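You operate a simulated robot arm through the tools that you are given. There is no shell and no other tool.

You run a simulated robot arm. Do the job below in one go: nothing can be reset, and whatever is moved stays where it is left.

TASK
Put things in order on the top of the trim bench. At the end: the orange tag (marked "Rework") stands where the green click wrench stood; the green tag (marked "Pass") stands on top of the white build sheet; the green click wrench stands where the white plug stood; the white plug stands where the green tag stood; whatever was shut is shut again. Leave all else as you found it, and nothing knocked over.

It is judged by the outcome, as a careful person would: the job done as asked, and still so three seconds after it is handed in. It fails if anything else is knocked over, pushed out of place, dropped, spilled or broken. Flat cloth is picked up by pressing the open fingertips on it (5 to 10 N) and closing them slowly along it; thin cloth reads only 2 to 8 mm in the jaws.

THE ROBOT
A 7-joint arm with a two-finger parallel gripper, fixed in place. Base frame: the origin is at the foot of the arm, x ahead of it, y to its left, z up; the work surface is at about z = 0. Readings come in mm, rad, newtons and seconds.
With the tool pointing down near the work surface it reaches from about 240 to 620 mm from the base axis. Its first joint turns from -1.152 to 1.152 rad. Payload 2.6 kg.
The TCP is the grasp point between the finger pads, 30 mm short of the fingertips. In the tool frame z runs along the fingers and y along their closing line. The gripper opens to 94 mm. The fingers are 28 mm wide and 10 mm thick; the gripper's body (50 by 96 mm) begins 55 mm behind the TCP.
Orientation is told as [roll, pitch, yaw] about the base's x, y, z axes, in that order, counted from this pose: with the fingers straight down and closing along the base's y, the tool's x points along the base's -x, its y along +y and its z along -z.

THE INTERFACE
- The arm moves only by the tool drive_tool. Its argument "plan" is a list of rows, each an object of numbers (a shift or turn left out is 0, a gripper value left out holds the last): "claw": the opening, from 0 (shut) to 1 (fully open); "x", "y", "z": the shift along the tool's x, y, z in mm; "wx", "wy", "wz": the turn, a rotation vector about the tool's x, y, z in rad. In form: [{"claw": .., "x": .., "y": .., "z": .., "wx": .., "wy": .., "wz": ..}, ...]. A call has 1 to 20 rows; each row shifts and turns the commanded pose from where the row before left it, along the tool's axes as they then stand. Rows are played at 5 a second. More than 50 mm and 0.15 rad between two rows, or a gripper value outside its range, and nothing of the call is played. Where a pose cannot be reached the arm comes as near as it can. A force on the tool above 40 N (or 10 N above the force at the start of the call, whichever is more), or a blocked arm, ends the call early, and 0.2 s more pass. Each finger travels about 72 mm/s and halts on what it meets, pressing with about 26 N; the grip force reading is that of the motor and also rises with nothing between the fingers. The clock runs only during rows and for 0.2 s after the last one: add rows that do not move to give the fingers time. The reply holds the time, the measured pose of the TCP, the force on the tool along the base axes, the opening and the grip force, in the units named above and with some noise, with the torque about the TCP (base axes, N m) and any sound that the robot's microphone picked up.
- Cameras (640 x 400 px; columns grow to the right, rows downward): "scene" is fixed at [34.2, 427.5, 560.8]; the picture's right is [-0.79, -0.61, 0.00], its down [-0.41, 0.54, -0.74] and it looks along [0.45, -0.58, -0.68] (base axes); focal length 322 px, centre (320, 200). "wrist" rides on the gripper at [76, 14, -103] in the tool frame; the picture's right is [-0.18, 0.98, 0.00], its down [-0.75, -0.14, -0.64] and it looks along [-0.63, -0.12, 0.77] (tool axes); focal length 243 px, centre (320, 200). There is no depth. A picture from a camera that has moved, and an enlarged one, comes with that camera's place and axes in the base frame and with its lens. The place of the scene camera against the robot may be out by one fixed shift of up to 12 mm in any direction.
- capture(camera): a new picture of that camera. The clock stands still meanwhile.
- close_up(camera, box): a new picture of the part [left, top, right, bottom] of that camera's present view, enlarged. The clock stands still meanwhile.
- close_job(): hands the job in; it is judged then, once.

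Nothing tells you positions but the pictures and the camera data. Unless the task says otherwise, let go and move clear before handing in.

The tools are called after ">>>" as name(argument=value, ...) on one line, values as JSON. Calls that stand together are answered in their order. drive_tool: Moves the arm, as the interface text tells. Its arguments: {"type":"object","properties":{"plan":{"type":"array"}},"required":["plan"]} The other tools are called the same way: capture (camera) takes a picture; close_up (camera, box) takes an enlarged picture of a part of a camera's view; close_job () hands the job in.

At the start:

```text
time_s: 0.0
tcp_pos: [325.6, 62.1, 282.3]
orientation: [0.002, 0.0, -0.004]
contact_force: [-0.1, -0.6, 1.1]
wrist_torque: [0.03, 0.03, 0.04]
grip_width: 93.9
grasp_force: 0.1
```

scene: 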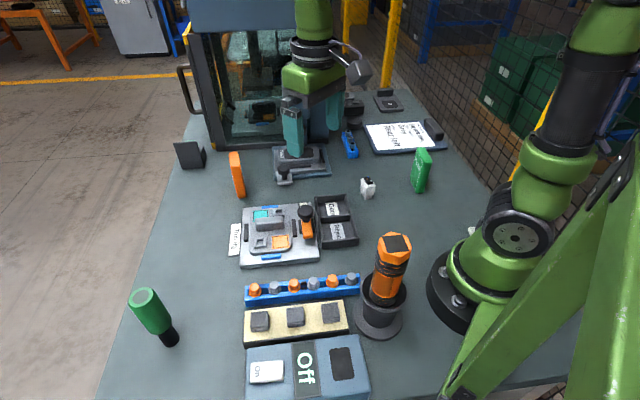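
wrist: 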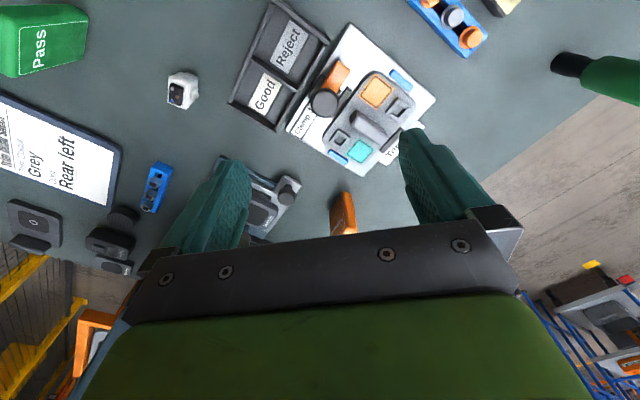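

I see the trim bench with an orange tag, a green tag "Pass", a white plug, a green-handled tool (click wrench), and a white build sheet on a clipboard. I'll take enlarged views to work out positions before moving.

>>> close_up(camera="scene", box=[340, 80, 460, 210])

>>> close_up(camera="scene", box=[100, 260, 240, 360])

>>> close_up(camera="scene", box=[160, 120, 360, 250])

>>> close_up(camera="wrist", box=[0, 0, 240, 150])

>>> close_up(camera="wrist", box=[0, 80, 240, 280])

```text
3.08 times, centred on (400, 145) of scene
camera zoom: at [34.2, 427.5, 560.8], right [-0.79, -0.61, 0.0], down [-0.41, 0.54, -0.74], along [0.45, -0.58, -0.68], focal length 990 px, centre (74, 369)
```

zoom: 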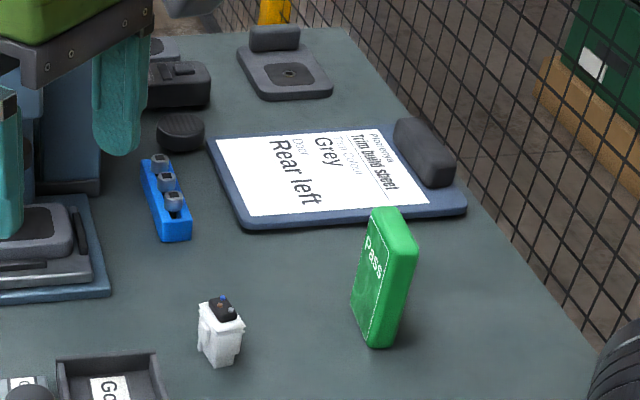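

```text
4.00 times, centred on (170, 310) of scene
camera zoom: at [34.2, 427.5, 560.8], right [-0.79, -0.61, 0.0], down [-0.41, 0.54, -0.74], along [0.45, -0.58, -0.68], focal length 1287 px, centre (920, -240)
```

zoom: 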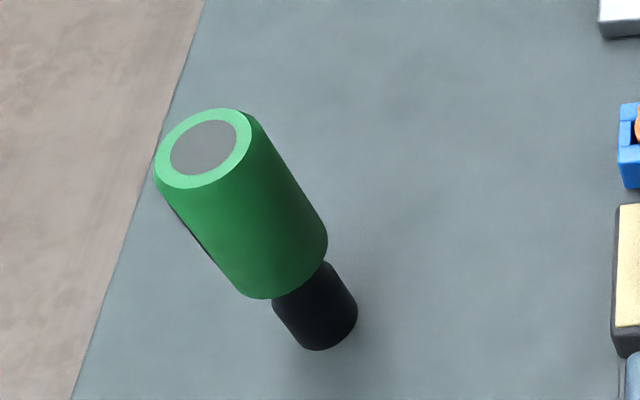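

```text
3.08 times, centred on (260, 185) of scene
camera zoom: at [34.2, 427.5, 560.8], right [-0.79, -0.61, 0.0], down [-0.41, 0.54, -0.74], along [0.45, -0.58, -0.68], focal length 990 px, centre (505, 246)
```

zoom: 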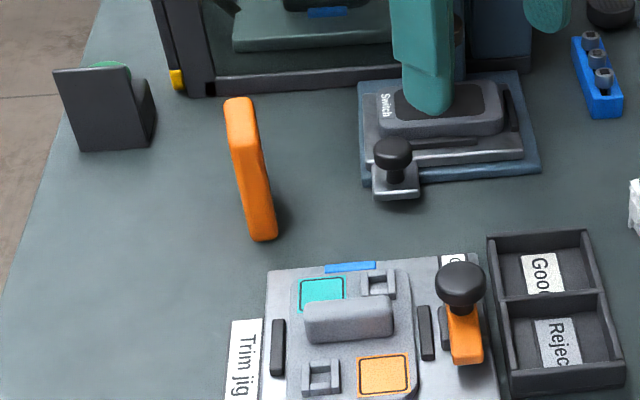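

```text
2.67 times, centred on (120, 75) of wrist
camera zoom: at [249.0, 76.4, 385.2], right [0.19, 0.98, 0.0], down [0.75, -0.14, 0.64], along [0.63, -0.12, -0.77], focal length 647 px, centre (853, 533)
```

zoom: 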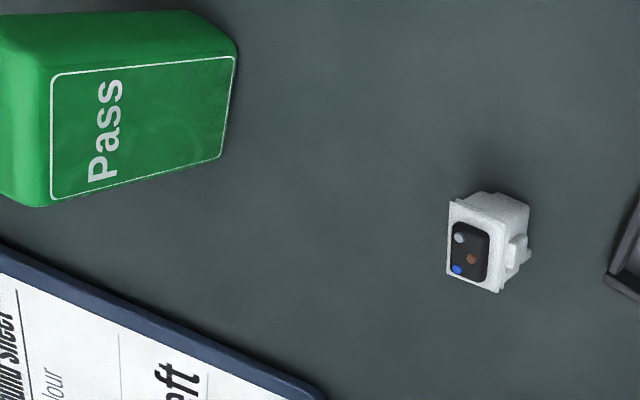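

```text
2.00 times, centred on (120, 180) of wrist
camera zoom: at [249.0, 76.4, 385.2], right [0.19, 0.98, 0.0], down [0.75, -0.14, 0.64], along [0.63, -0.12, -0.77], focal length 485 px, centre (720, 240)
```

zoom: 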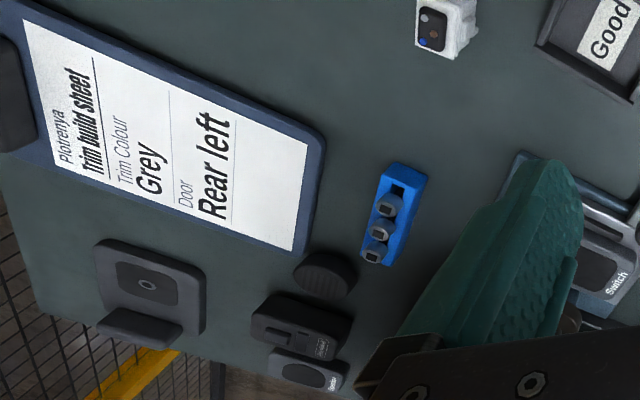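

I place the click wrench (green, standing on its black head) near (390, 392), the plug near (316, -140), the green tag near (236, -261) and the orange tag near (580, 62). The sheet is centred near (387, -443). I'll move above the green tag to look at it with the wrist camera.

>>> drive_tool(plan=[{"claw": 1, "x": 12.2, "y": -44.6}, {"x": 12.2, "y": -44.6}, {"x": 12.2, "y": -44.6}, {"x": 12.2, "y": -44.6}, {"x": 12.2, "y": -44.6}, {"x": 12.2, "y": -44.6}, {"x": 12.2, "y": -44.6}, {"wz": 0.144}, {"wz": 0.144}, {"wz": 0.144}, {"wz": 0.144}, {"wz": 0.144}, {"wz": 0.144}, {}])

>>> capture(camera="wrist")

>>> capture(camera="scene")

```text
time_s: 3.0
tcp_pos: [239.5, -250.6, 280.6]
orientation: [0.002, 0.002, -0.869]
contact_force: [0.8, -0.1, 0.4]
wrist_torque: [-0.02, -0.04, -0.01]
grip_width: 93.9
grasp_force: 0.1
```

```text
taken
camera wrist: at [201.0, -183.0, 384.5], right [0.87, 0.49, 0.0], down [0.38, -0.67, 0.64], along [0.32, -0.56, -0.77], focal length 243 px, centre (320, 200)
```

wrist: 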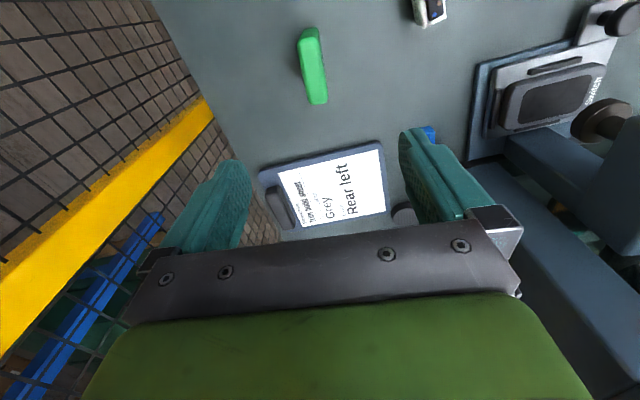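

```text
taken
```

scene: 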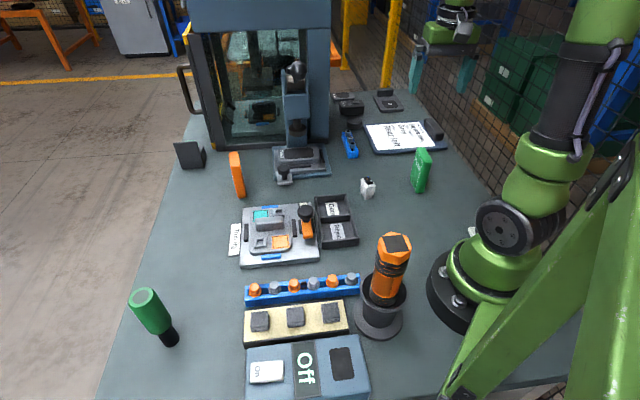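

The green tag is now seen nearly from above, at the top of the wrist view, with the sheet beyond it. I'll enlarge both to measure them.

>>> close_up(camera="wrist", box=[270, 0, 370, 120])

>>> close_up(camera="wrist", box=[240, 120, 420, 240])

>>> close_up(camera="scene", box=[340, 100, 460, 210])

```text
3.33 times, centred on (320, 60) of wrist
camera zoom: at [201.0, -183.0, 384.5], right [0.87, 0.49, 0.0], down [0.38, -0.67, 0.64], along [0.32, -0.56, -0.77], focal length 809 px, centre (320, 667)
```

zoom: 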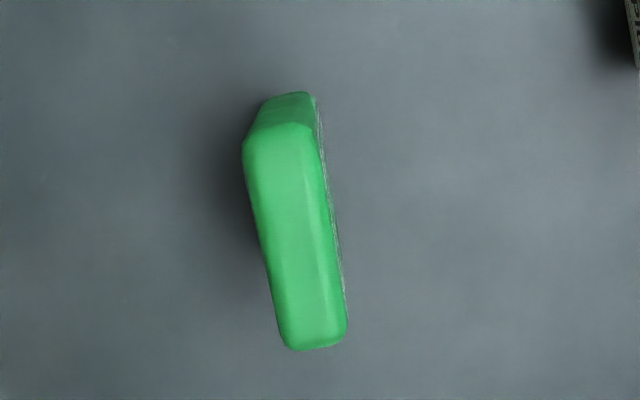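

```text
3.33 times, centred on (330, 180) of wrist
camera zoom: at [201.0, -183.0, 384.5], right [0.87, 0.49, 0.0], down [0.38, -0.67, 0.64], along [0.32, -0.56, -0.77], focal length 809 px, centre (287, 267)
```

zoom: 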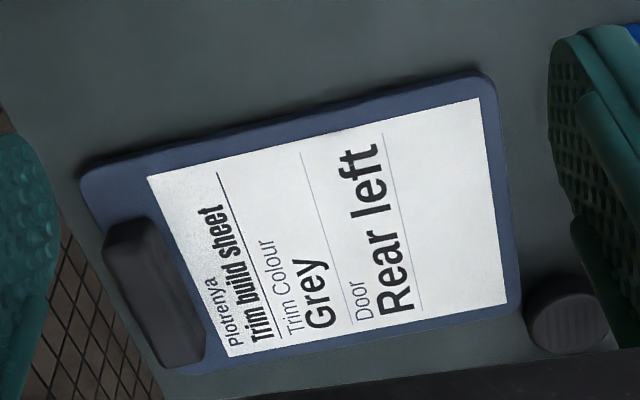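

```text
3.64 times, centred on (400, 155) of scene
camera zoom: at [34.2, 427.5, 560.8], right [-0.79, -0.61, 0.0], down [-0.41, 0.54, -0.74], along [0.45, -0.58, -0.68], focal length 1170 px, centre (29, 364)
```

zoom: 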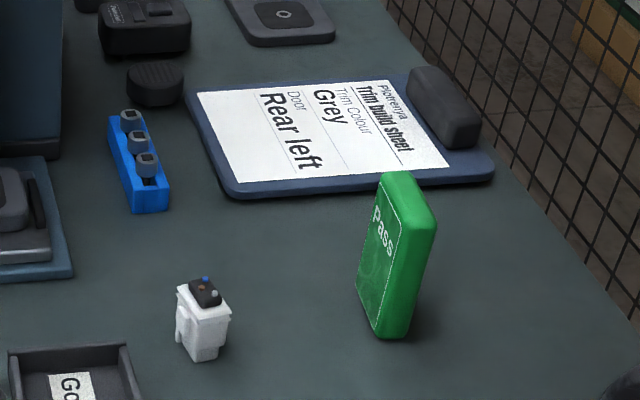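

The green tag's top centre comes out near (225.5, -239.5) with its top at about z = 97 and its long side along about -51°. I'll line up above it and check before going down.

>>> drive_tool(plan=[{"wz": 0.02}, {"x": 17.4, "y": -3.9}, {"z": 40}, {"z": 40}, {"z": 46}, {}, {}])

>>> capture(camera="wrist")

>>> capture(camera="scene")

```text
time_s: 4.6
tcp_pos: [224.9, -236.7, 153.2]
orientation: [0.001, 0.002, -0.887]
contact_force: [0.0, -0.1, 1.1]
wrist_torque: [-0.03, -0.03, -0.01]
grip_width: 93.9
grasp_force: 0.1
```

```text
taken
camera wrist: at [187.7, -169.4, 257.2], right [0.88, 0.48, 0.0], down [0.37, -0.67, 0.64], along [0.31, -0.56, -0.77], focal length 243 px, centre (320, 200)
```

wrist: 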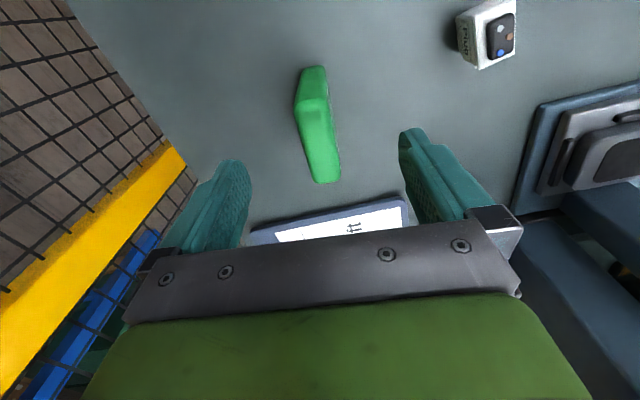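

```text
taken
```

scene: 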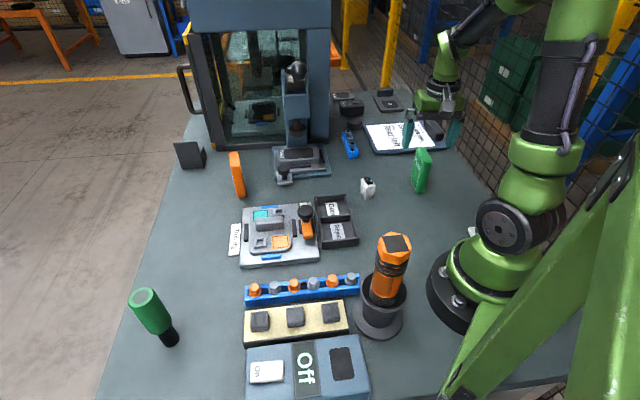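

The tag is centred between the open fingers and aligned with them. Going down to grip it at about z = 62.

>>> drive_tool(plan=[{"z": 30}, {"z": 30}, {"z": 20}, {"z": 11}, {}, {"claw": 0.5}, {"claw": 0.32}, {"claw": 0.26}, {"claw": 0.22}, {"claw": 0.18}, {"claw": 0.1}, {"claw": 0.0}, {}, {}])

>>> capture(camera="wrist")

>>> capture(camera="scene")

```text
time_s: 7.6
tcp_pos: [225.9, -237.6, 63.0]
orientation: [0.002, 0.001, -0.885]
contact_force: [-0.5, 0.0, 0.7]
wrist_torque: [0.01, -0.01, 0.03]
grip_width: 27.9
grasp_force: 26.3
```

```text
taken
camera wrist: at [187.4, -169.8, 166.5], right [0.88, 0.48, 0.0], down [0.37, -0.67, 0.64], along [0.31, -0.56, -0.77], focal length 243 px, centre (320, 200)
```

wrist: 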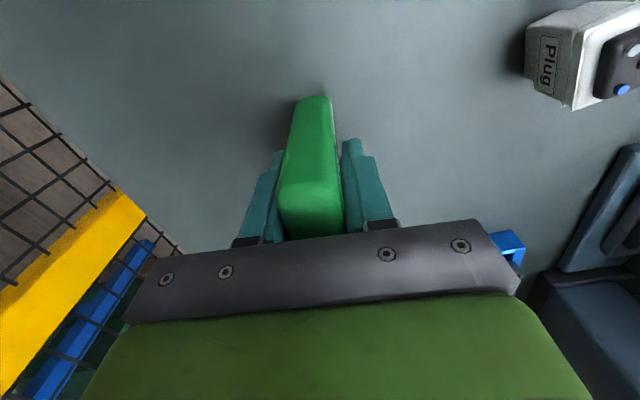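

```text
taken
```

scene: 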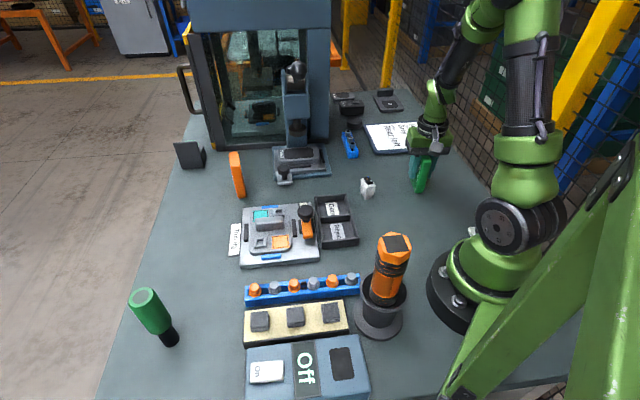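

The tag is held, 28 mm in the jaws. I'll lift it and carry it outward to above the sheet's centre, near (372, -422).

>>> drive_tool(plan=[{"z": -5}, {"z": -15}, {"z": -20}, {"z": -20}, {"z": -20}, {"x": -15, "y": -0.4}, {"x": -25, "y": -0.4}, {"x": -25, "y": -0.4}, {"x": -25, "y": -0.4}, {"x": -25, "y": -0.4}, {"x": -25, "y": -0.4}, {"x": -25, "y": -0.4}, {"x": -25, "y": -0.4}, {"x": -25, "y": -0.4}, {"x": -20.2, "y": -0.1}, {}, {}])

>>> capture(camera="wrist")

>>> capture(camera="scene")

```text
time_s: 11.2
tcp_pos: [371.0, -422.7, 144.1]
orientation: [0.001, 0.001, -0.887]
contact_force: [-0.2, 0.3, -1.6]
wrist_torque: [-0.02, 0.0, 0.0]
grip_width: 27.9
grasp_force: 25.9
```

```text
taken
camera wrist: at [334.0, -355.0, 247.4], right [0.88, 0.48, 0.0], down [0.37, -0.67, 0.64], along [0.31, -0.56, -0.77], focal length 243 px, centre (320, 200)
```

wrist: 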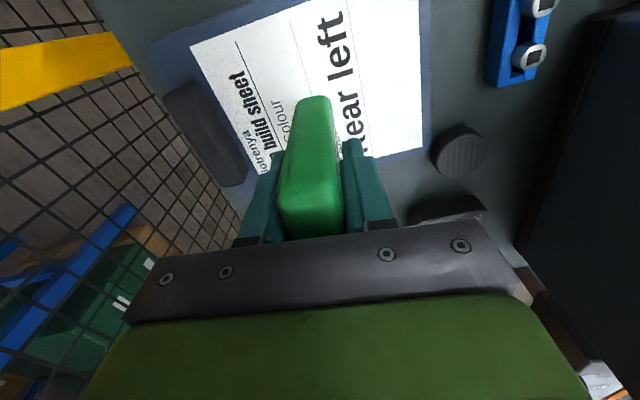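

```text
taken
```

scene: 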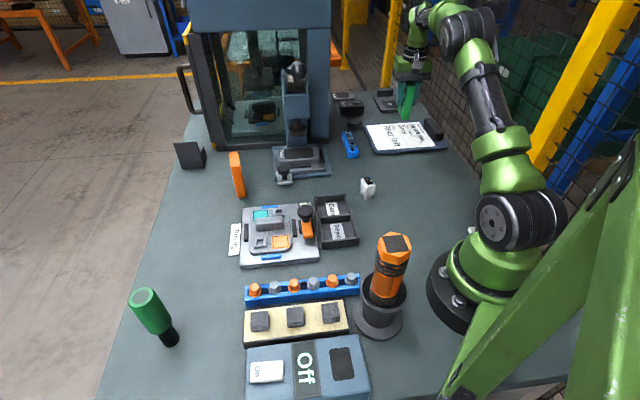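

The tag hangs over the middle of the sheet, well inside its edges. I'll lower it in small steps, watching the force.

>>> drive_tool(plan=[{"z": 20}, {"z": 20}, {"z": 15}, {"z": 5}, {"z": 4}, {"z": 3}, {}])

>>> close_up(camera="scene", box=[360, 60, 460, 170])

```text
time_s: 12.8
tcp_pos: [370.6, -422.7, 77.4]
orientation: [0.002, -0.003, -0.887]
contact_force: [-0.7, 0.7, 4.2]
wrist_torque: [0.08, 0.1, -0.03]
grip_width: 28.0
grasp_force: 26.0
```

```text
3.64 times, centred on (410, 115) of scene
camera zoom: at [34.2, 427.6, 560.8], right [-0.79, -0.61, 0.0], down [-0.41, 0.54, -0.74], along [0.45, -0.58, -0.68], focal length 1170 px, centre (-7, 509)
```

zoom: 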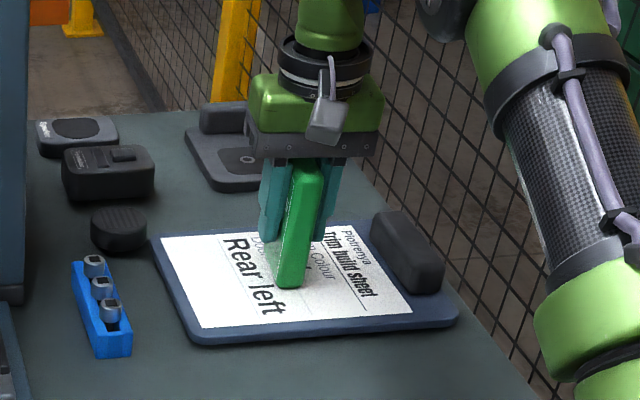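

The force reading shows the tag resting on the sheet. I'll open the fingers slowly and check.

>>> drive_tool(plan=[{"claw": 0.31}, {"claw": 0.34}, {"claw": 0.4}, {"claw": 0.5}, {"claw": 0.55}, {}, {}])

>>> capture(camera="wrist")

>>> close_up(camera="scene", box=[360, 60, 460, 170])

```text
time_s: 14.4
tcp_pos: [370.4, -423.3, 76.6]
orientation: [0.001, 0.002, -0.886]
contact_force: [-0.5, 0.7, 0.3]
wrist_torque: [-0.02, 0.03, 0.01]
grip_width: 51.9
grasp_force: 0.0
```

```text
taken
camera wrist: at [333.6, -355.1, 180.4], right [0.88, 0.48, 0.0], down [0.37, -0.67, 0.64], along [0.31, -0.56, -0.77], focal length 243 px, centre (320, 200)
```

wrist: 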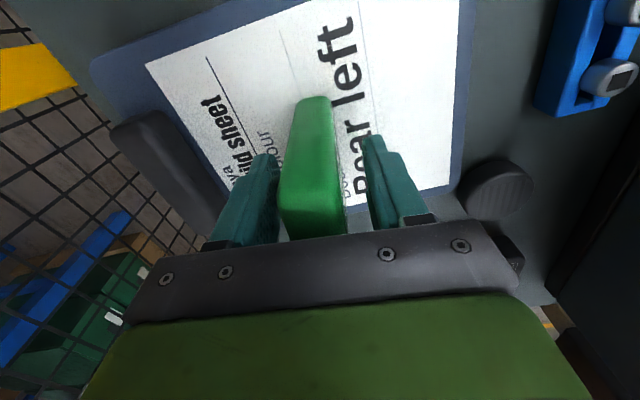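

```text
3.64 times, centred on (410, 115) of scene
camera zoom: at [34.2, 427.5, 560.8], right [-0.79, -0.61, 0.0], down [-0.41, 0.54, -0.74], along [0.45, -0.58, -0.68], focal length 1170 px, centre (-7, 509)
```

zoom: 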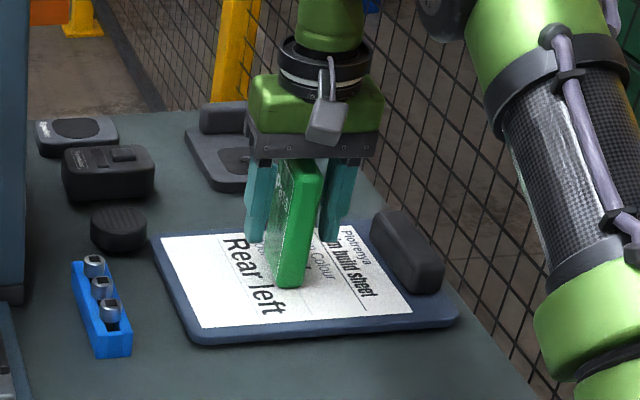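

The green tag stands free on the sheet. I'll rise straight up and go over to look at the white plug.

>>> drive_tool(plan=[{"z": -15}, {"z": -40}, {"z": -45}, {"z": -45}, {"z": -25}, {"claw": 1, "x": 37.5, "y": 19.5}, {"x": 37.5, "y": 19.5}, {"x": 37.5, "y": 19.5}, {"x": 37.5, "y": 19.5}, {"x": 37.5, "y": 19.5}, {"x": 37.5, "y": 19.5}, {"x": 37.5, "y": 19.5}, {}, {}])

>>> capture(camera="wrist")

>>> capture(camera="scene")

```text
time_s: 17.4
tcp_pos: [313.0, -131.9, 245.3]
orientation: [0.001, 0.001, -0.887]
contact_force: [0.1, -0.2, 1.0]
wrist_torque: [0.0, 0.01, -0.04]
grip_width: 94.1
grasp_force: 0.0
```

```text
taken
camera wrist: at [275.7, -64.6, 348.3], right [0.88, 0.48, 0.0], down [0.37, -0.67, 0.64], along [0.31, -0.56, -0.77], focal length 243 px, centre (320, 200)
```

wrist: 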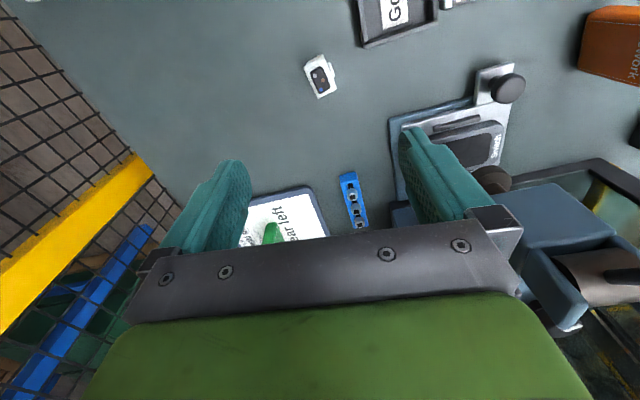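

```text
taken
```

scene: 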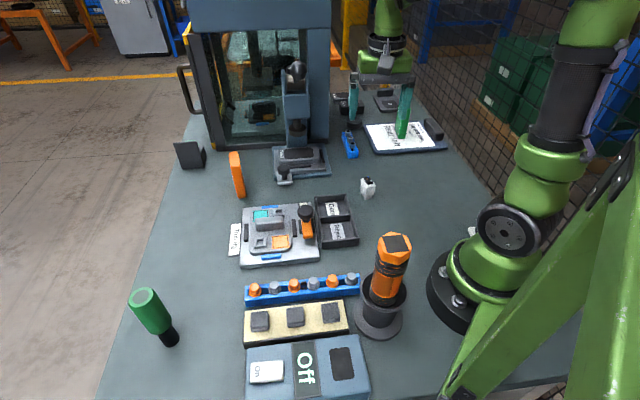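

>>> close_up(camera="wrist", box=[280, 35, 360, 115])

>>> close_up(camera="scene", box=[340, 165, 400, 210])

>>> close_up(camera="scene", box=[360, 60, 460, 170])

```text
5.00 times, centred on (320, 75) of wrist
camera zoom: at [275.7, -64.6, 348.3], right [0.88, 0.48, 0.0], down [0.37, -0.67, 0.64], along [0.31, -0.56, -0.77], focal length 1213 px, centre (320, 825)
```

zoom: 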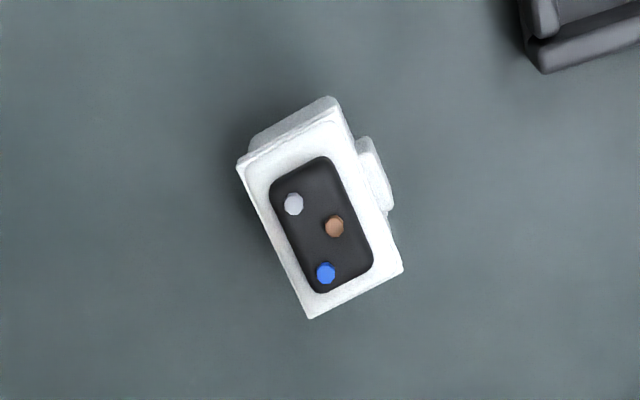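

```text
8.89 times, centred on (370, 188) of scene
camera zoom: at [34.2, 427.5, 560.8], right [-0.79, -0.61, 0.0], down [-0.41, 0.54, -0.74], along [0.45, -0.58, -0.68], focal length 2860 px, centre (-124, 311)
```

zoom: 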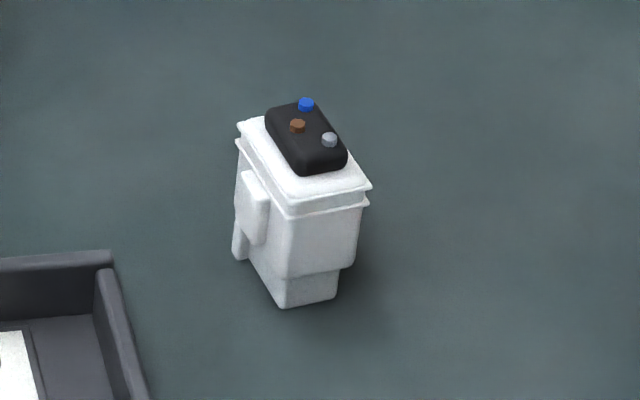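

```text
3.64 times, centred on (410, 115) of scene
camera zoom: at [34.2, 427.5, 560.8], right [-0.79, -0.61, 0.0], down [-0.41, 0.54, -0.74], along [0.45, -0.58, -0.68], focal length 1170 px, centre (-7, 509)
```

zoom: 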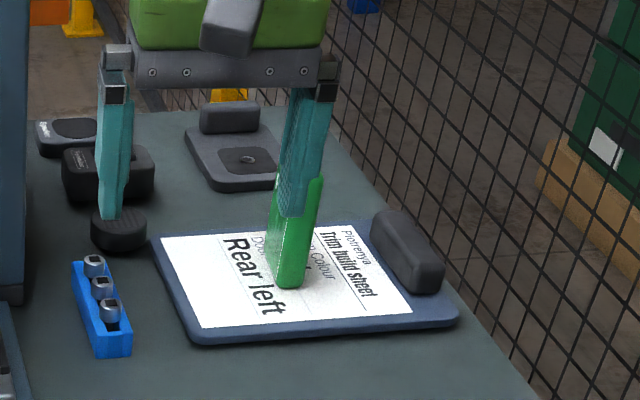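

The plug is centred near (310, -127), its flange about 37 x 24.5 mm with the top at z = 45 and a latch on one long side. I'll grip it by the two short ends, so I turn the tool to yaw 0.95 and come lower for a check.

>>> drive_tool(plan=[{"wz": -0.1413}, {"wz": -0.1413}, {"wz": -0.1413}, {"wz": -0.1413}, {"wz": -0.1413}, {"wz": -0.1413}, {"wz": -0.1413}, {"wz": -0.1413}, {"wz": -0.1413}, {"wz": -0.1413}, {"wz": -0.1413}, {"wz": -0.1413}, {"wz": -0.1413}, {"x": -2.5, "y": 5.2}, {"z": 45}, {"z": 45}, {}, {}])

>>> capture(camera="wrist")

>>> capture(camera="scene")

```text
time_s: 21.2
tcp_pos: [308.1, -125.8, 156.9]
orientation: [0.001, -0.001, 0.952]
contact_force: [0.1, -0.8, -0.1]
wrist_torque: [0.02, 0.01, 0.0]
grip_width: 94.2
grasp_force: 0.0
```

```text
taken
camera wrist: at [252.1, -181.3, 259.3], right [-0.69, 0.72, 0.0], down [0.55, 0.53, 0.64], along [0.46, 0.45, -0.77], focal length 243 px, centre (320, 200)
```

wrist: 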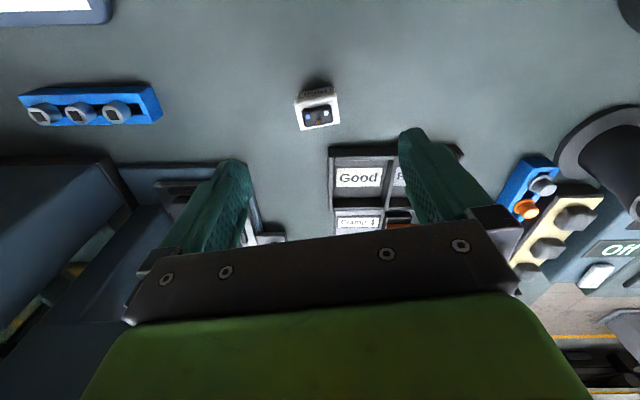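

```text
taken
```

scene: 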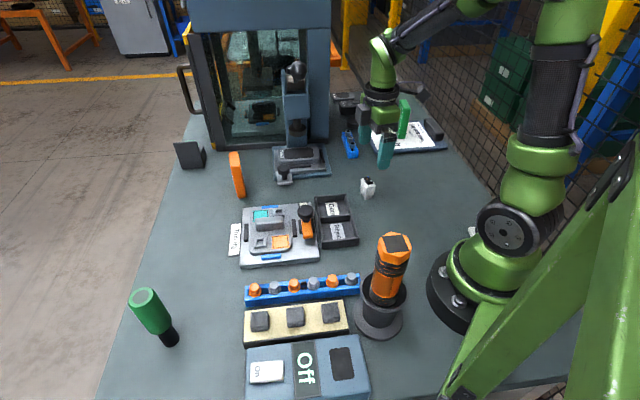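

>>> close_up(camera="wrist", box=[280, 70, 360, 140])

```text
5.71 times, centred on (320, 105) of wrist
camera zoom: at [252.1, -181.3, 259.3], right [-0.69, 0.72, 0.0], down [0.55, 0.53, 0.64], along [0.46, 0.45, -0.77], focal length 1386 px, centre (320, 743)
```

zoom: 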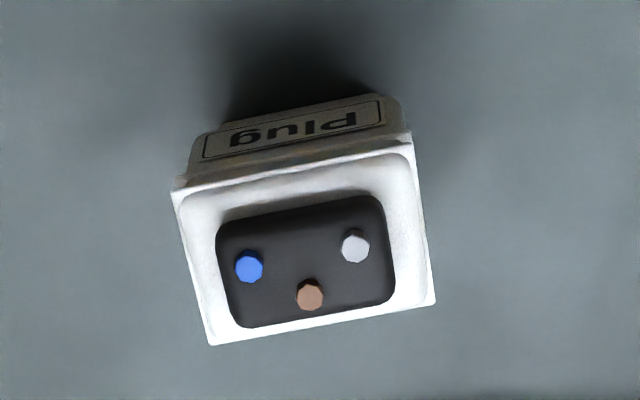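

The plug is centred to within about 3 mm. I'll make that small correction, go down to z = 38 and close slowly on its short ends.

>>> drive_tool(plan=[{"wz": -0.02}, {"x": -0.6, "y": -2.5}, {"z": 35}, {"z": 35}, {"z": 25}, {"z": 15}, {"z": 9}, {}, {"claw": 0.6}, {"claw": 0.5}, {"claw": 0.45}, {"claw": 0.42}, {"claw": 0.39}, {"claw": 0.35}, {"claw": 0.25}, {"claw": 0.1}, {"claw": 0}, {}])

>>> capture(camera="wrist")

>>> close_up(camera="scene", box=[330, 130, 430, 220])

```text
time_s: 25.0
tcp_pos: [310.1, -128.5, 38.8]
orientation: [0.002, -0.002, 0.969]
contact_force: [0.4, -0.1, -0.4]
wrist_torque: [-0.01, 0.03, 0.01]
grip_width: 39.8
grasp_force: 25.9
```

```text
taken
camera wrist: at [255.0, -183.3, 141.5], right [-0.71, 0.71, 0.0], down [0.54, 0.54, 0.64], along [0.45, 0.46, -0.77], focal length 243 px, centre (320, 200)
```

wrist: 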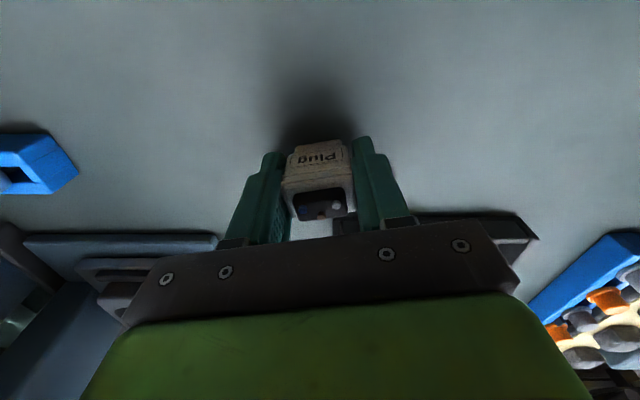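

```text
4.44 times, centred on (380, 175) of scene
camera zoom: at [34.2, 427.5, 560.8], right [-0.79, -0.61, 0.0], down [-0.41, 0.54, -0.74], along [0.45, -0.58, -0.68], focal length 1430 px, centre (53, 311)
```

zoom: 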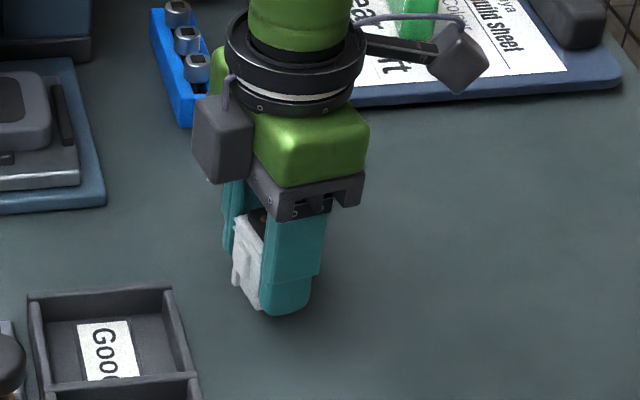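

The plug is held, 39.8 mm in the jaws. I'll lift it and carry it to where the green tag stood, near (226.5, -239.5).

>>> drive_tool(plan=[{"z": -5}, {"z": -15}, {"z": -25}, {"z": -25}, {"x": 14, "y": 0.6}, {"x": 25, "y": 1.1}, {"x": 25, "y": 1.1}, {"x": 25, "y": 1.1}, {"x": 25, "y": 1.1}, {"x": 24.8, "y": 1.1}, {}, {}])

>>> capture(camera="wrist")

>>> capture(camera="scene")

```text
time_s: 27.6
tcp_pos: [227.0, -240.7, 107.5]
orientation: [0.002, -0.001, 0.971]
contact_force: [-0.3, 0.3, -0.2]
wrist_torque: [-0.02, 0.02, 0.0]
grip_width: 39.5
grasp_force: 25.8
```

```text
taken
camera wrist: at [171.5, -295.8, 211.1], right [-0.71, 0.71, 0.0], down [0.54, 0.54, 0.64], along [0.45, 0.46, -0.77], focal length 243 px, centre (320, 200)
```

wrist: 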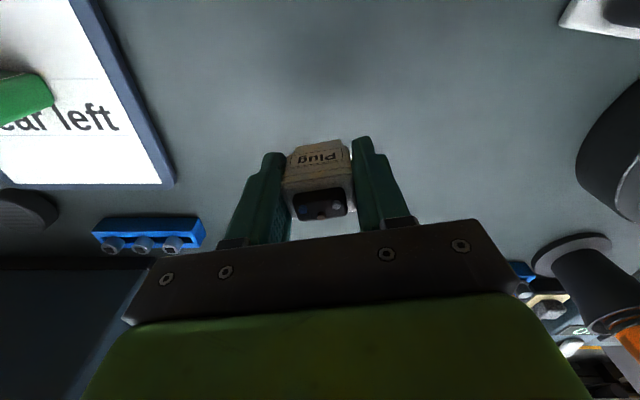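

```text
taken
```

scene: 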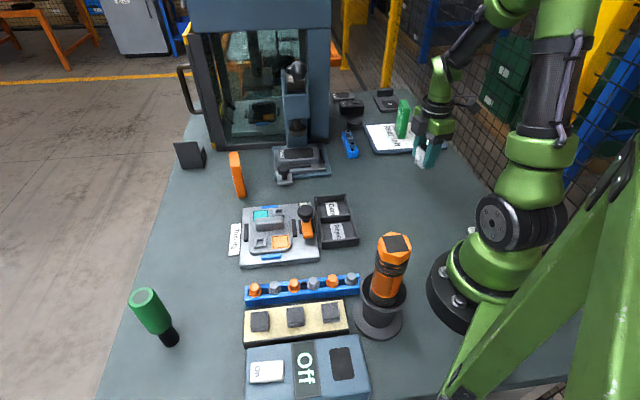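

The pose was reached with the plug upright. Lowering it to the bench, slowing near contact.

>>> drive_tool(plan=[{"z": 25}, {"z": 25}, {"z": 10}, {"z": 4}, {"z": 2}, {"z": 1.5}, {}])

```text
time_s: 29.2
tcp_pos: [227.3, -240.4, 40.6]
orientation: [0.002, -0.002, 0.97]
contact_force: [0.3, 0.3, 0.1]
wrist_torque: [0.01, -0.02, -0.04]
grip_width: 39.1
grasp_force: 26.4
```

No contact yet. I'll take a few more small steps down.

>>> drive_tool(plan=[{"z": 1}, {"z": 0.7}, {"z": 0.5}, {}])

>>> close_up(camera="scene", box=[380, 120, 470, 210])

```text
time_s: 30.2
tcp_pos: [225.9, -241.7, 38.5]
orientation: [0.002, -0.001, 0.97]
contact_force: [0.7, -0.1, -0.3]
wrist_torque: [0.0, 0.0, -0.01]
grip_width: 39.2
grasp_force: 26.5
```

```text
4.44 times, centred on (425, 165) of scene
camera zoom: at [34.2, 427.5, 560.8], right [-0.79, -0.61, 0.0], down [-0.41, 0.54, -0.74], along [0.45, -0.58, -0.68], focal length 1430 px, centre (-147, 356)
```

zoom: 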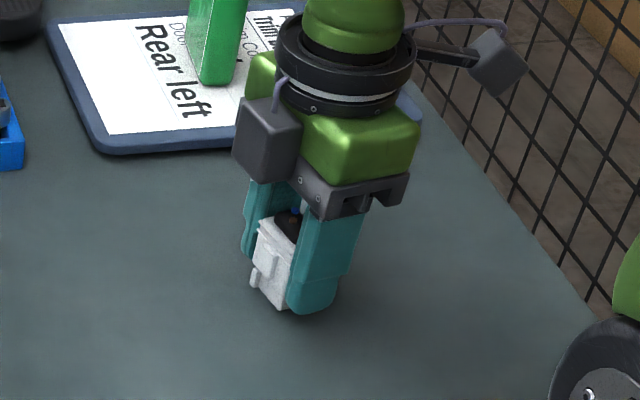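

Still no clear contact force. A little lower, in half-millimetre steps.

>>> drive_tool(plan=[{"z": 0.5}, {"z": 0.5}, {}])

```text
time_s: 31.0
tcp_pos: [226.8, -240.6, 37.2]
orientation: [0.0, -0.002, 0.97]
contact_force: [-5.0, 2.6, 19.9]
wrist_torque: [0.09, 0.1, -0.03]
grip_width: 39.3
grasp_force: 25.4
```

Firm contact now. I'll ease off by half a millimetre and open slowly.

>>> drive_tool(plan=[{"z": -0.5}, {"claw": 0.43}, {"claw": 0.46}, {"claw": 0.52}, {"claw": 0.62}, {"claw": 0.7}, {}])

>>> capture(camera="wrist")

>>> close_up(camera="scene", box=[380, 120, 470, 210])

```text
time_s: 32.6
tcp_pos: [226.6, -240.7, 37.5]
orientation: [0.002, -0.001, 0.971]
contact_force: [0.0, 0.2, -0.5]
wrist_torque: [0.0, -0.01, -0.01]
grip_width: 65.8
grasp_force: 0.0
```

```text
taken
camera wrist: at [171.8, -295.6, 141.1], right [-0.71, 0.71, 0.0], down [0.54, 0.54, 0.64], along [0.45, 0.46, -0.77], focal length 243 px, centre (320, 200)
```

wrist: 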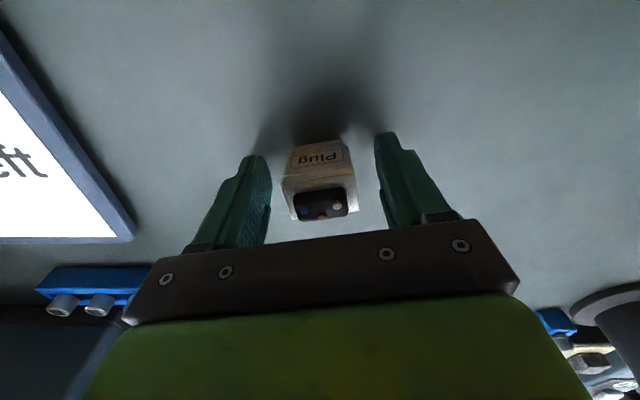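

```text
4.44 times, centred on (425, 165) of scene
camera zoom: at [34.2, 427.5, 560.8], right [-0.79, -0.61, 0.0], down [-0.41, 0.54, -0.74], along [0.45, -0.58, -0.68], focal length 1430 px, centre (-147, 356)
```

zoom: 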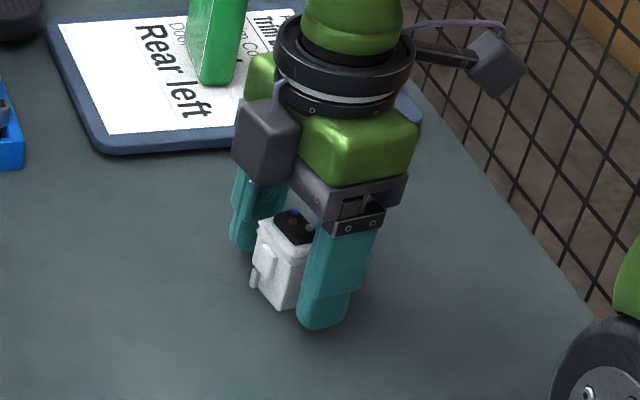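

The plug stands free in its new place. I'll rise clear and travel across at height to the green click wrench.

>>> drive_tool(plan=[{"z": -15}, {"z": -30}, {"z": -45}, {"z": -50}, {"z": -50}, {"z": -50}, {"z": -10}, {"claw": 1}, {}])

>>> drive_tool(plan=[{"x": -43.3, "y": 16.5}, {"x": -43.3, "y": 16.5}, {"x": -43.3, "y": 16.5}, {"x": -43.3, "y": 16.5}, {"x": -43.3, "y": 16.5}, {"x": -43.3, "y": 16.5}, {"x": -43.3, "y": 16.5}, {"x": -43.3, "y": 16.5}, {"x": -43.3, "y": 16.5}, {"x": -43.3, "y": 16.5}, {"x": -43.3, "y": 16.5}, {"x": -43.3, "y": 16.5}, {"x": -43.3, "y": 16.5}, {"x": -43.3, "y": 16.5}, {}, {}])

>>> capture(camera="wrist")

>>> capture(camera="scene")

```text
time_s: 34.6
tcp_pos: [226.0, -239.3, 287.1]
orientation: [0.002, -0.002, 0.969]
contact_force: [0.4, 0.0, 0.8]
wrist_torque: [0.01, 0.0, 0.03]
grip_width: 93.8
grasp_force: 0.1
```

```text
time_s: 38.0
tcp_pos: [378.6, 390.3, 288.8]
orientation: [0.002, -0.001, 0.969]
contact_force: [0.4, 0.1, 0.7]
wrist_torque: [-0.03, -0.01, -0.01]
grip_width: 94.1
grasp_force: 0.1
```

```text
taken
camera wrist: at [323.7, 335.6, 390.9], right [-0.71, 0.71, 0.0], down [0.54, 0.54, 0.64], along [0.45, 0.46, -0.77], focal length 243 px, centre (320, 200)
```

wrist: 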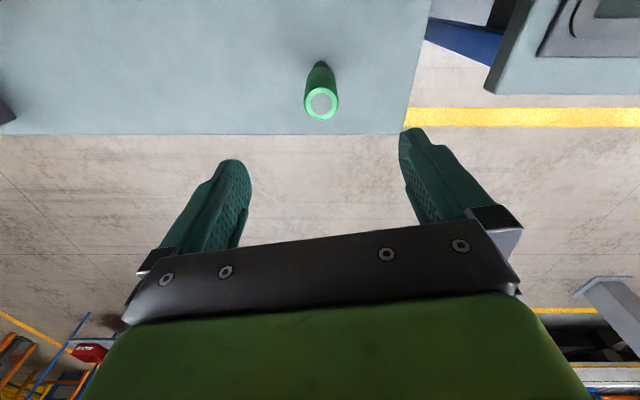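

```text
taken
```

scene: 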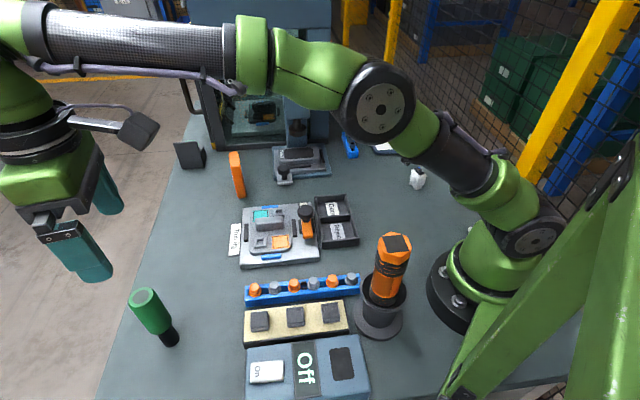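

The wrench is in view near the bench edge. I'll enlarge it to measure it.

>>> close_up(camera="wrist", box=[280, 50, 360, 130])

>>> close_up(camera="scene", box=[390, 150, 450, 200])

```text
5.00 times, centred on (320, 90) of wrist
camera zoom: at [323.7, 335.6, 390.9], right [-0.71, 0.71, 0.0], down [0.54, 0.54, 0.64], along [0.45, 0.46, -0.77], focal length 1213 px, centre (320, 750)
```

zoom: 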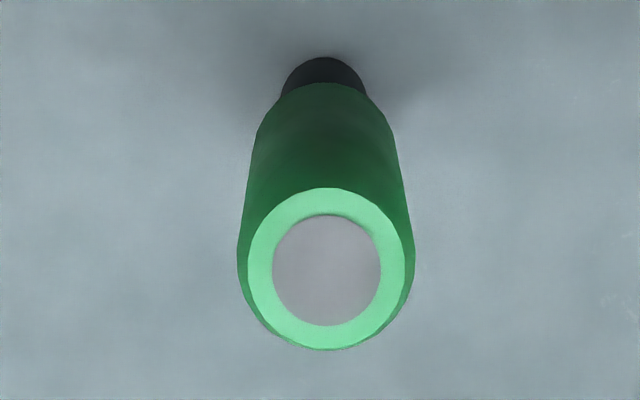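

```text
8.00 times, centred on (420, 175) of scene
camera zoom: at [34.2, 427.6, 560.8], right [-0.79, -0.61, 0.0], down [-0.41, 0.54, -0.74], along [0.45, -0.58, -0.68], focal length 2574 px, centre (-480, 400)
```

zoom: 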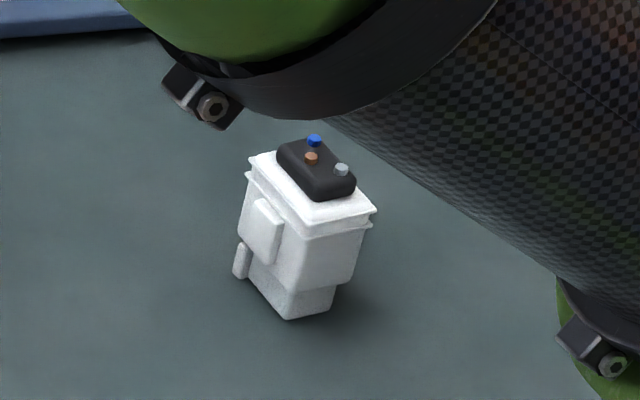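

The wrench stands upright at about (381, 395), 138 mm tall, with the handle about 37 mm across. I'll centre over it, come to z = 185 and check.

>>> drive_tool(plan=[{"x": -5.9, "y": 0.6}, {"z": 40}, {"z": 40}, {"z": 23}, {}, {}])

>>> close_up(camera="wrist", box=[220, 60, 420, 200])

>>> capture(camera="scene")

```text
time_s: 39.4
tcp_pos: [381.4, 395.7, 184.1]
orientation: [0.002, -0.002, 0.97]
contact_force: [-0.1, -0.4, 0.0]
wrist_torque: [0.01, 0.03, 0.0]
grip_width: 94.0
grasp_force: 0.1
```

```text
2.86 times, centred on (320, 130) of wrist
camera zoom: at [326.4, 340.8, 288.3], right [-0.71, 0.71, 0.0], down [0.54, 0.54, 0.64], along [0.45, 0.46, -0.77], focal length 693 px, centre (320, 400)
```

zoom: 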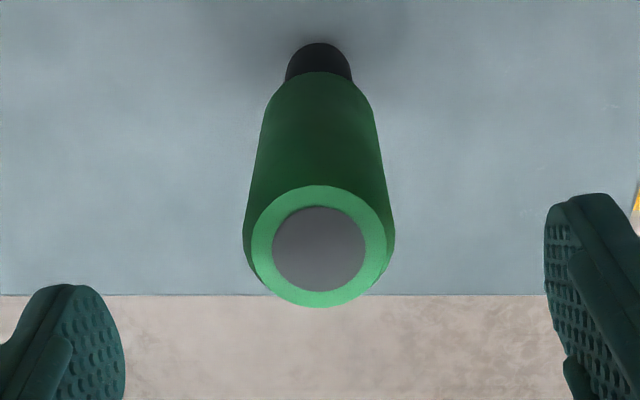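

```text
taken
```

scene: 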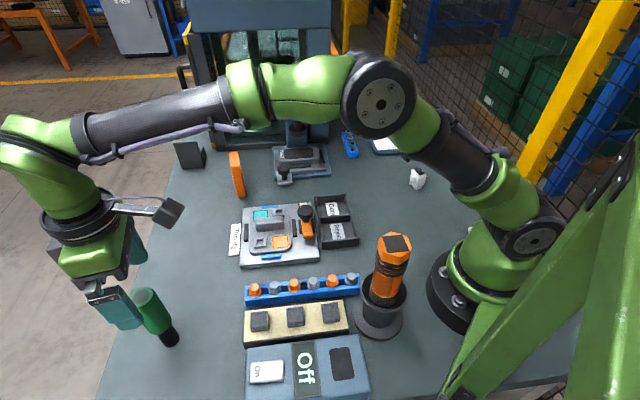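

The wrench is within 1 mm of centre. I'll go down to z = 98 and close the fingers slowly around the handle.

>>> drive_tool(plan=[{"x": 0.4, "y": -0.6}, {"z": 30}, {"z": 30}, {"z": 18}, {"z": 8}, {}, {"claw": 0.6}, {"claw": 0.5}, {"claw": 0.45}, {"claw": 0.42}, {"claw": 0.4}, {"claw": 0.38}, {"claw": 0.36}, {"claw": 0.3}, {"claw": 0.15}, {"claw": 0}, {}])

>>> capture(camera="wrist")

>>> close_up(camera="scene", box=[40, 200, 240, 370])

```text
time_s: 43.0
tcp_pos: [381.5, 393.5, 100.1]
orientation: [0.001, -0.001, 0.971]
contact_force: [-1.7, 0.3, -0.7]
wrist_torque: [0.09, 0.06, 0.03]
grip_width: 36.4
grasp_force: 26.3
```

```text
taken
camera wrist: at [326.2, 339.3, 202.7], right [-0.71, 0.71, 0.0], down [0.54, 0.54, 0.64], along [0.45, 0.46, -0.77], focal length 243 px, centre (320, 200)
```

wrist: 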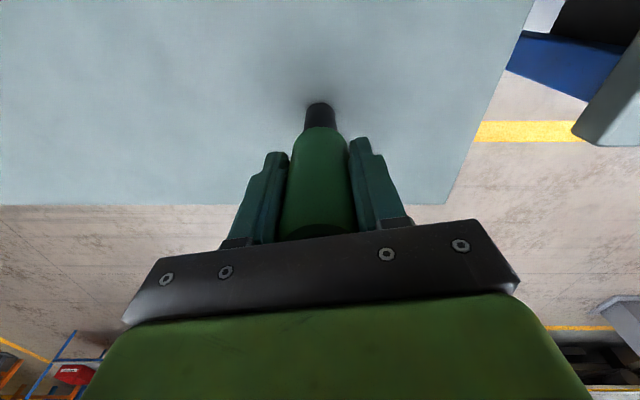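

```text
2.35 times, centred on (140, 285) of scene
camera zoom: at [34.2, 427.5, 560.8], right [-0.79, -0.61, 0.0], down [-0.41, 0.54, -0.74], along [0.45, -0.58, -0.68], focal length 757 px, centre (744, 0)
```

zoom: 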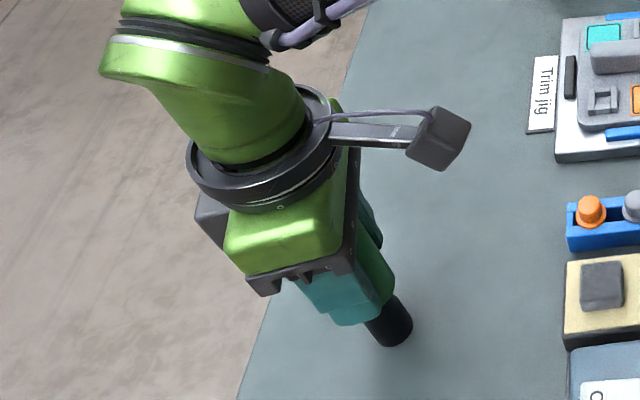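

The wrench is gripped at 36.4 mm. I'll lift it straight up to z = 260, well above everything on the bench, before crossing.

>>> drive_tool(plan=[{"z": -4}, {"z": -12}, {"z": -24}, {"z": -35}, {"z": -35}, {"z": -30}, {"z": -20}, {}])

>>> capture(camera="scene")

```text
time_s: 44.8
tcp_pos: [381.1, 395.1, 260.5]
orientation: [0.0, -0.001, 0.97]
contact_force: [-0.4, 0.6, -3.0]
wrist_torque: [-0.01, 0.03, 0.0]
grip_width: 36.6
grasp_force: 25.9
```

```text
taken
```

scene: 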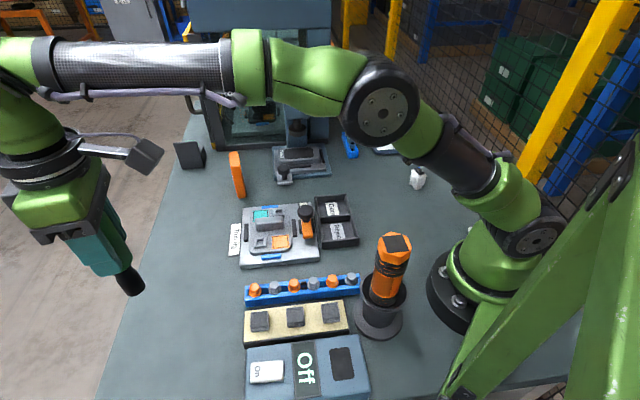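

The wrench is held firmly at height. Now I'll cross the bench to above the plug's old place at (310, -128).

>>> drive_tool(plan=[{"x": 10, "y": -5}, {"x": 20, "y": -10}, {"x": 27, "y": -13.5}, {"x": 27, "y": -13.5}, {"x": 27, "y": -13.5}, {"x": 27, "y": -13.5}, {"x": 27, "y": -13.5}, {"x": 27, "y": -13.5}, {"x": 27, "y": -13.5}, {"x": 27, "y": -13.5}, {"x": 27, "y": -13.5}, {"x": 27, "y": -13.5}, {"x": 27, "y": -13.5}, {"x": 27, "y": -13.5}, {"x": 27, "y": -13.5}, {"x": 27, "y": -13.5}, {"x": 27, "y": -13.5}, {"x": 20, "y": -10}, {"x": 16, "y": -8.5}, {}])

>>> capture(camera="wrist")

>>> capture(camera="scene")

```text
time_s: 49.0
tcp_pos: [310.8, -128.3, 258.5]
orientation: [0.0, -0.001, 0.971]
contact_force: [-0.3, -0.2, -3.3]
wrist_torque: [0.0, -0.02, -0.01]
grip_width: 36.9
grasp_force: 26.2
```

```text
taken
camera wrist: at [255.5, -182.6, 361.7], right [-0.71, 0.71, 0.0], down [0.54, 0.54, 0.64], along [0.45, 0.46, -0.77], focal length 243 px, centre (320, 200)
```

wrist: 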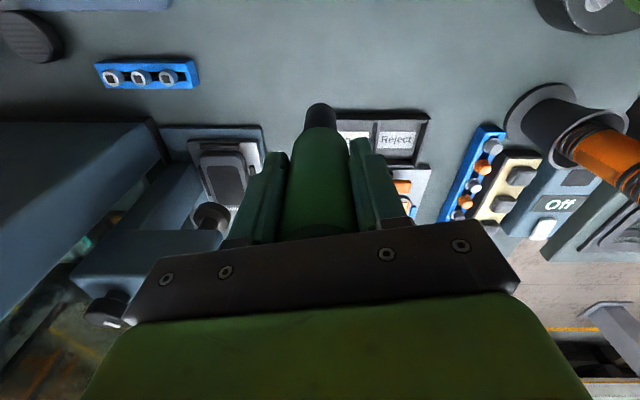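

```text
taken
```

scene: 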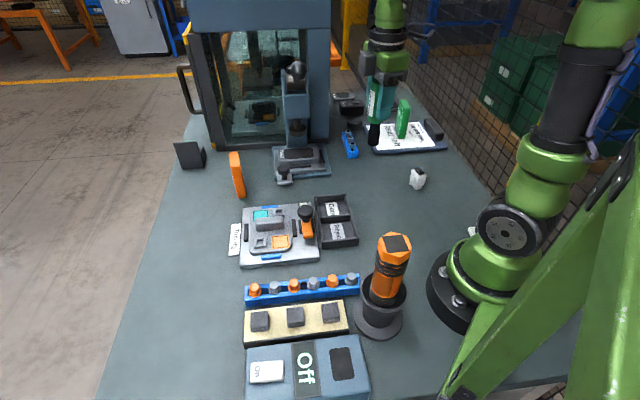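

The wrench hangs upright above its new spot. Lowering now, slowing down near the bench.

>>> drive_tool(plan=[{"z": 20}, {"z": 30}, {"z": 30}, {"z": 30}, {"z": 25}, {"z": 12}, {"z": 5}, {"z": 2}, {}])

>>> close_up(camera="scene", box=[320, 100, 440, 210])

```text
time_s: 51.0
tcp_pos: [310.8, -127.0, 103.8]
orientation: [0.001, 0.0, 0.97]
contact_force: [-0.8, 0.5, -3.7]
wrist_torque: [0.0, 0.02, 0.0]
grip_width: 36.6
grasp_force: 26.0
```

```text
3.64 times, centred on (380, 155) of scene
camera zoom: at [34.2, 427.5, 560.8], right [-0.79, -0.61, 0.0], down [-0.41, 0.54, -0.74], along [0.45, -0.58, -0.68], focal length 1170 px, centre (102, 364)
```

zoom: 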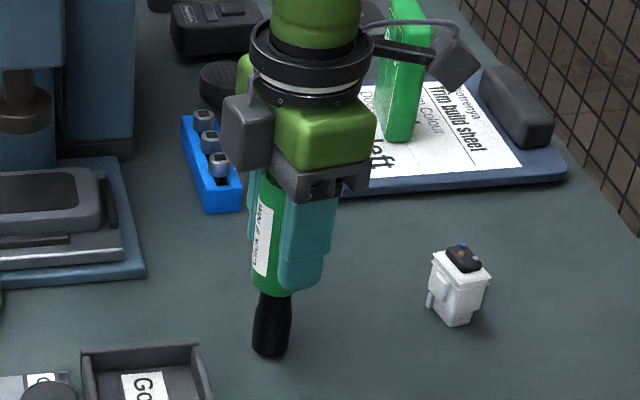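

Nearly down. Continuing in 1 mm steps until the force changes.

>>> drive_tool(plan=[{"z": 1}, {"z": 1}, {"z": 1}, {}])

```text
time_s: 52.0
tcp_pos: [310.9, -127.2, 102.3]
orientation: [0.002, -0.002, 0.971]
contact_force: [-0.5, -0.1, -3.4]
wrist_torque: [-0.01, 0.01, -0.01]
grip_width: 36.8
grasp_force: 26.3
```

>>> drive_tool(plan=[{"z": 0.7}, {"z": 0.7}, {}])

```text
time_s: 52.8
tcp_pos: [310.5, -127.1, 101.6]
orientation: [0.002, -0.002, 0.97]
contact_force: [-0.4, 0.3, -3.0]
wrist_torque: [0.02, 0.02, -0.06]
grip_width: 36.8
grasp_force: 26.2
```

>>> drive_tool(plan=[{"z": 0.5}, {"z": 0.5}, {}])

```text
time_s: 53.6
tcp_pos: [311.1, -126.6, 99.5]
orientation: [0.002, -0.002, 0.97]
contact_force: [0.1, -0.6, -2.5]
wrist_torque: [0.01, 0.0, 0.01]
grip_width: 36.6
grasp_force: 26.0
```

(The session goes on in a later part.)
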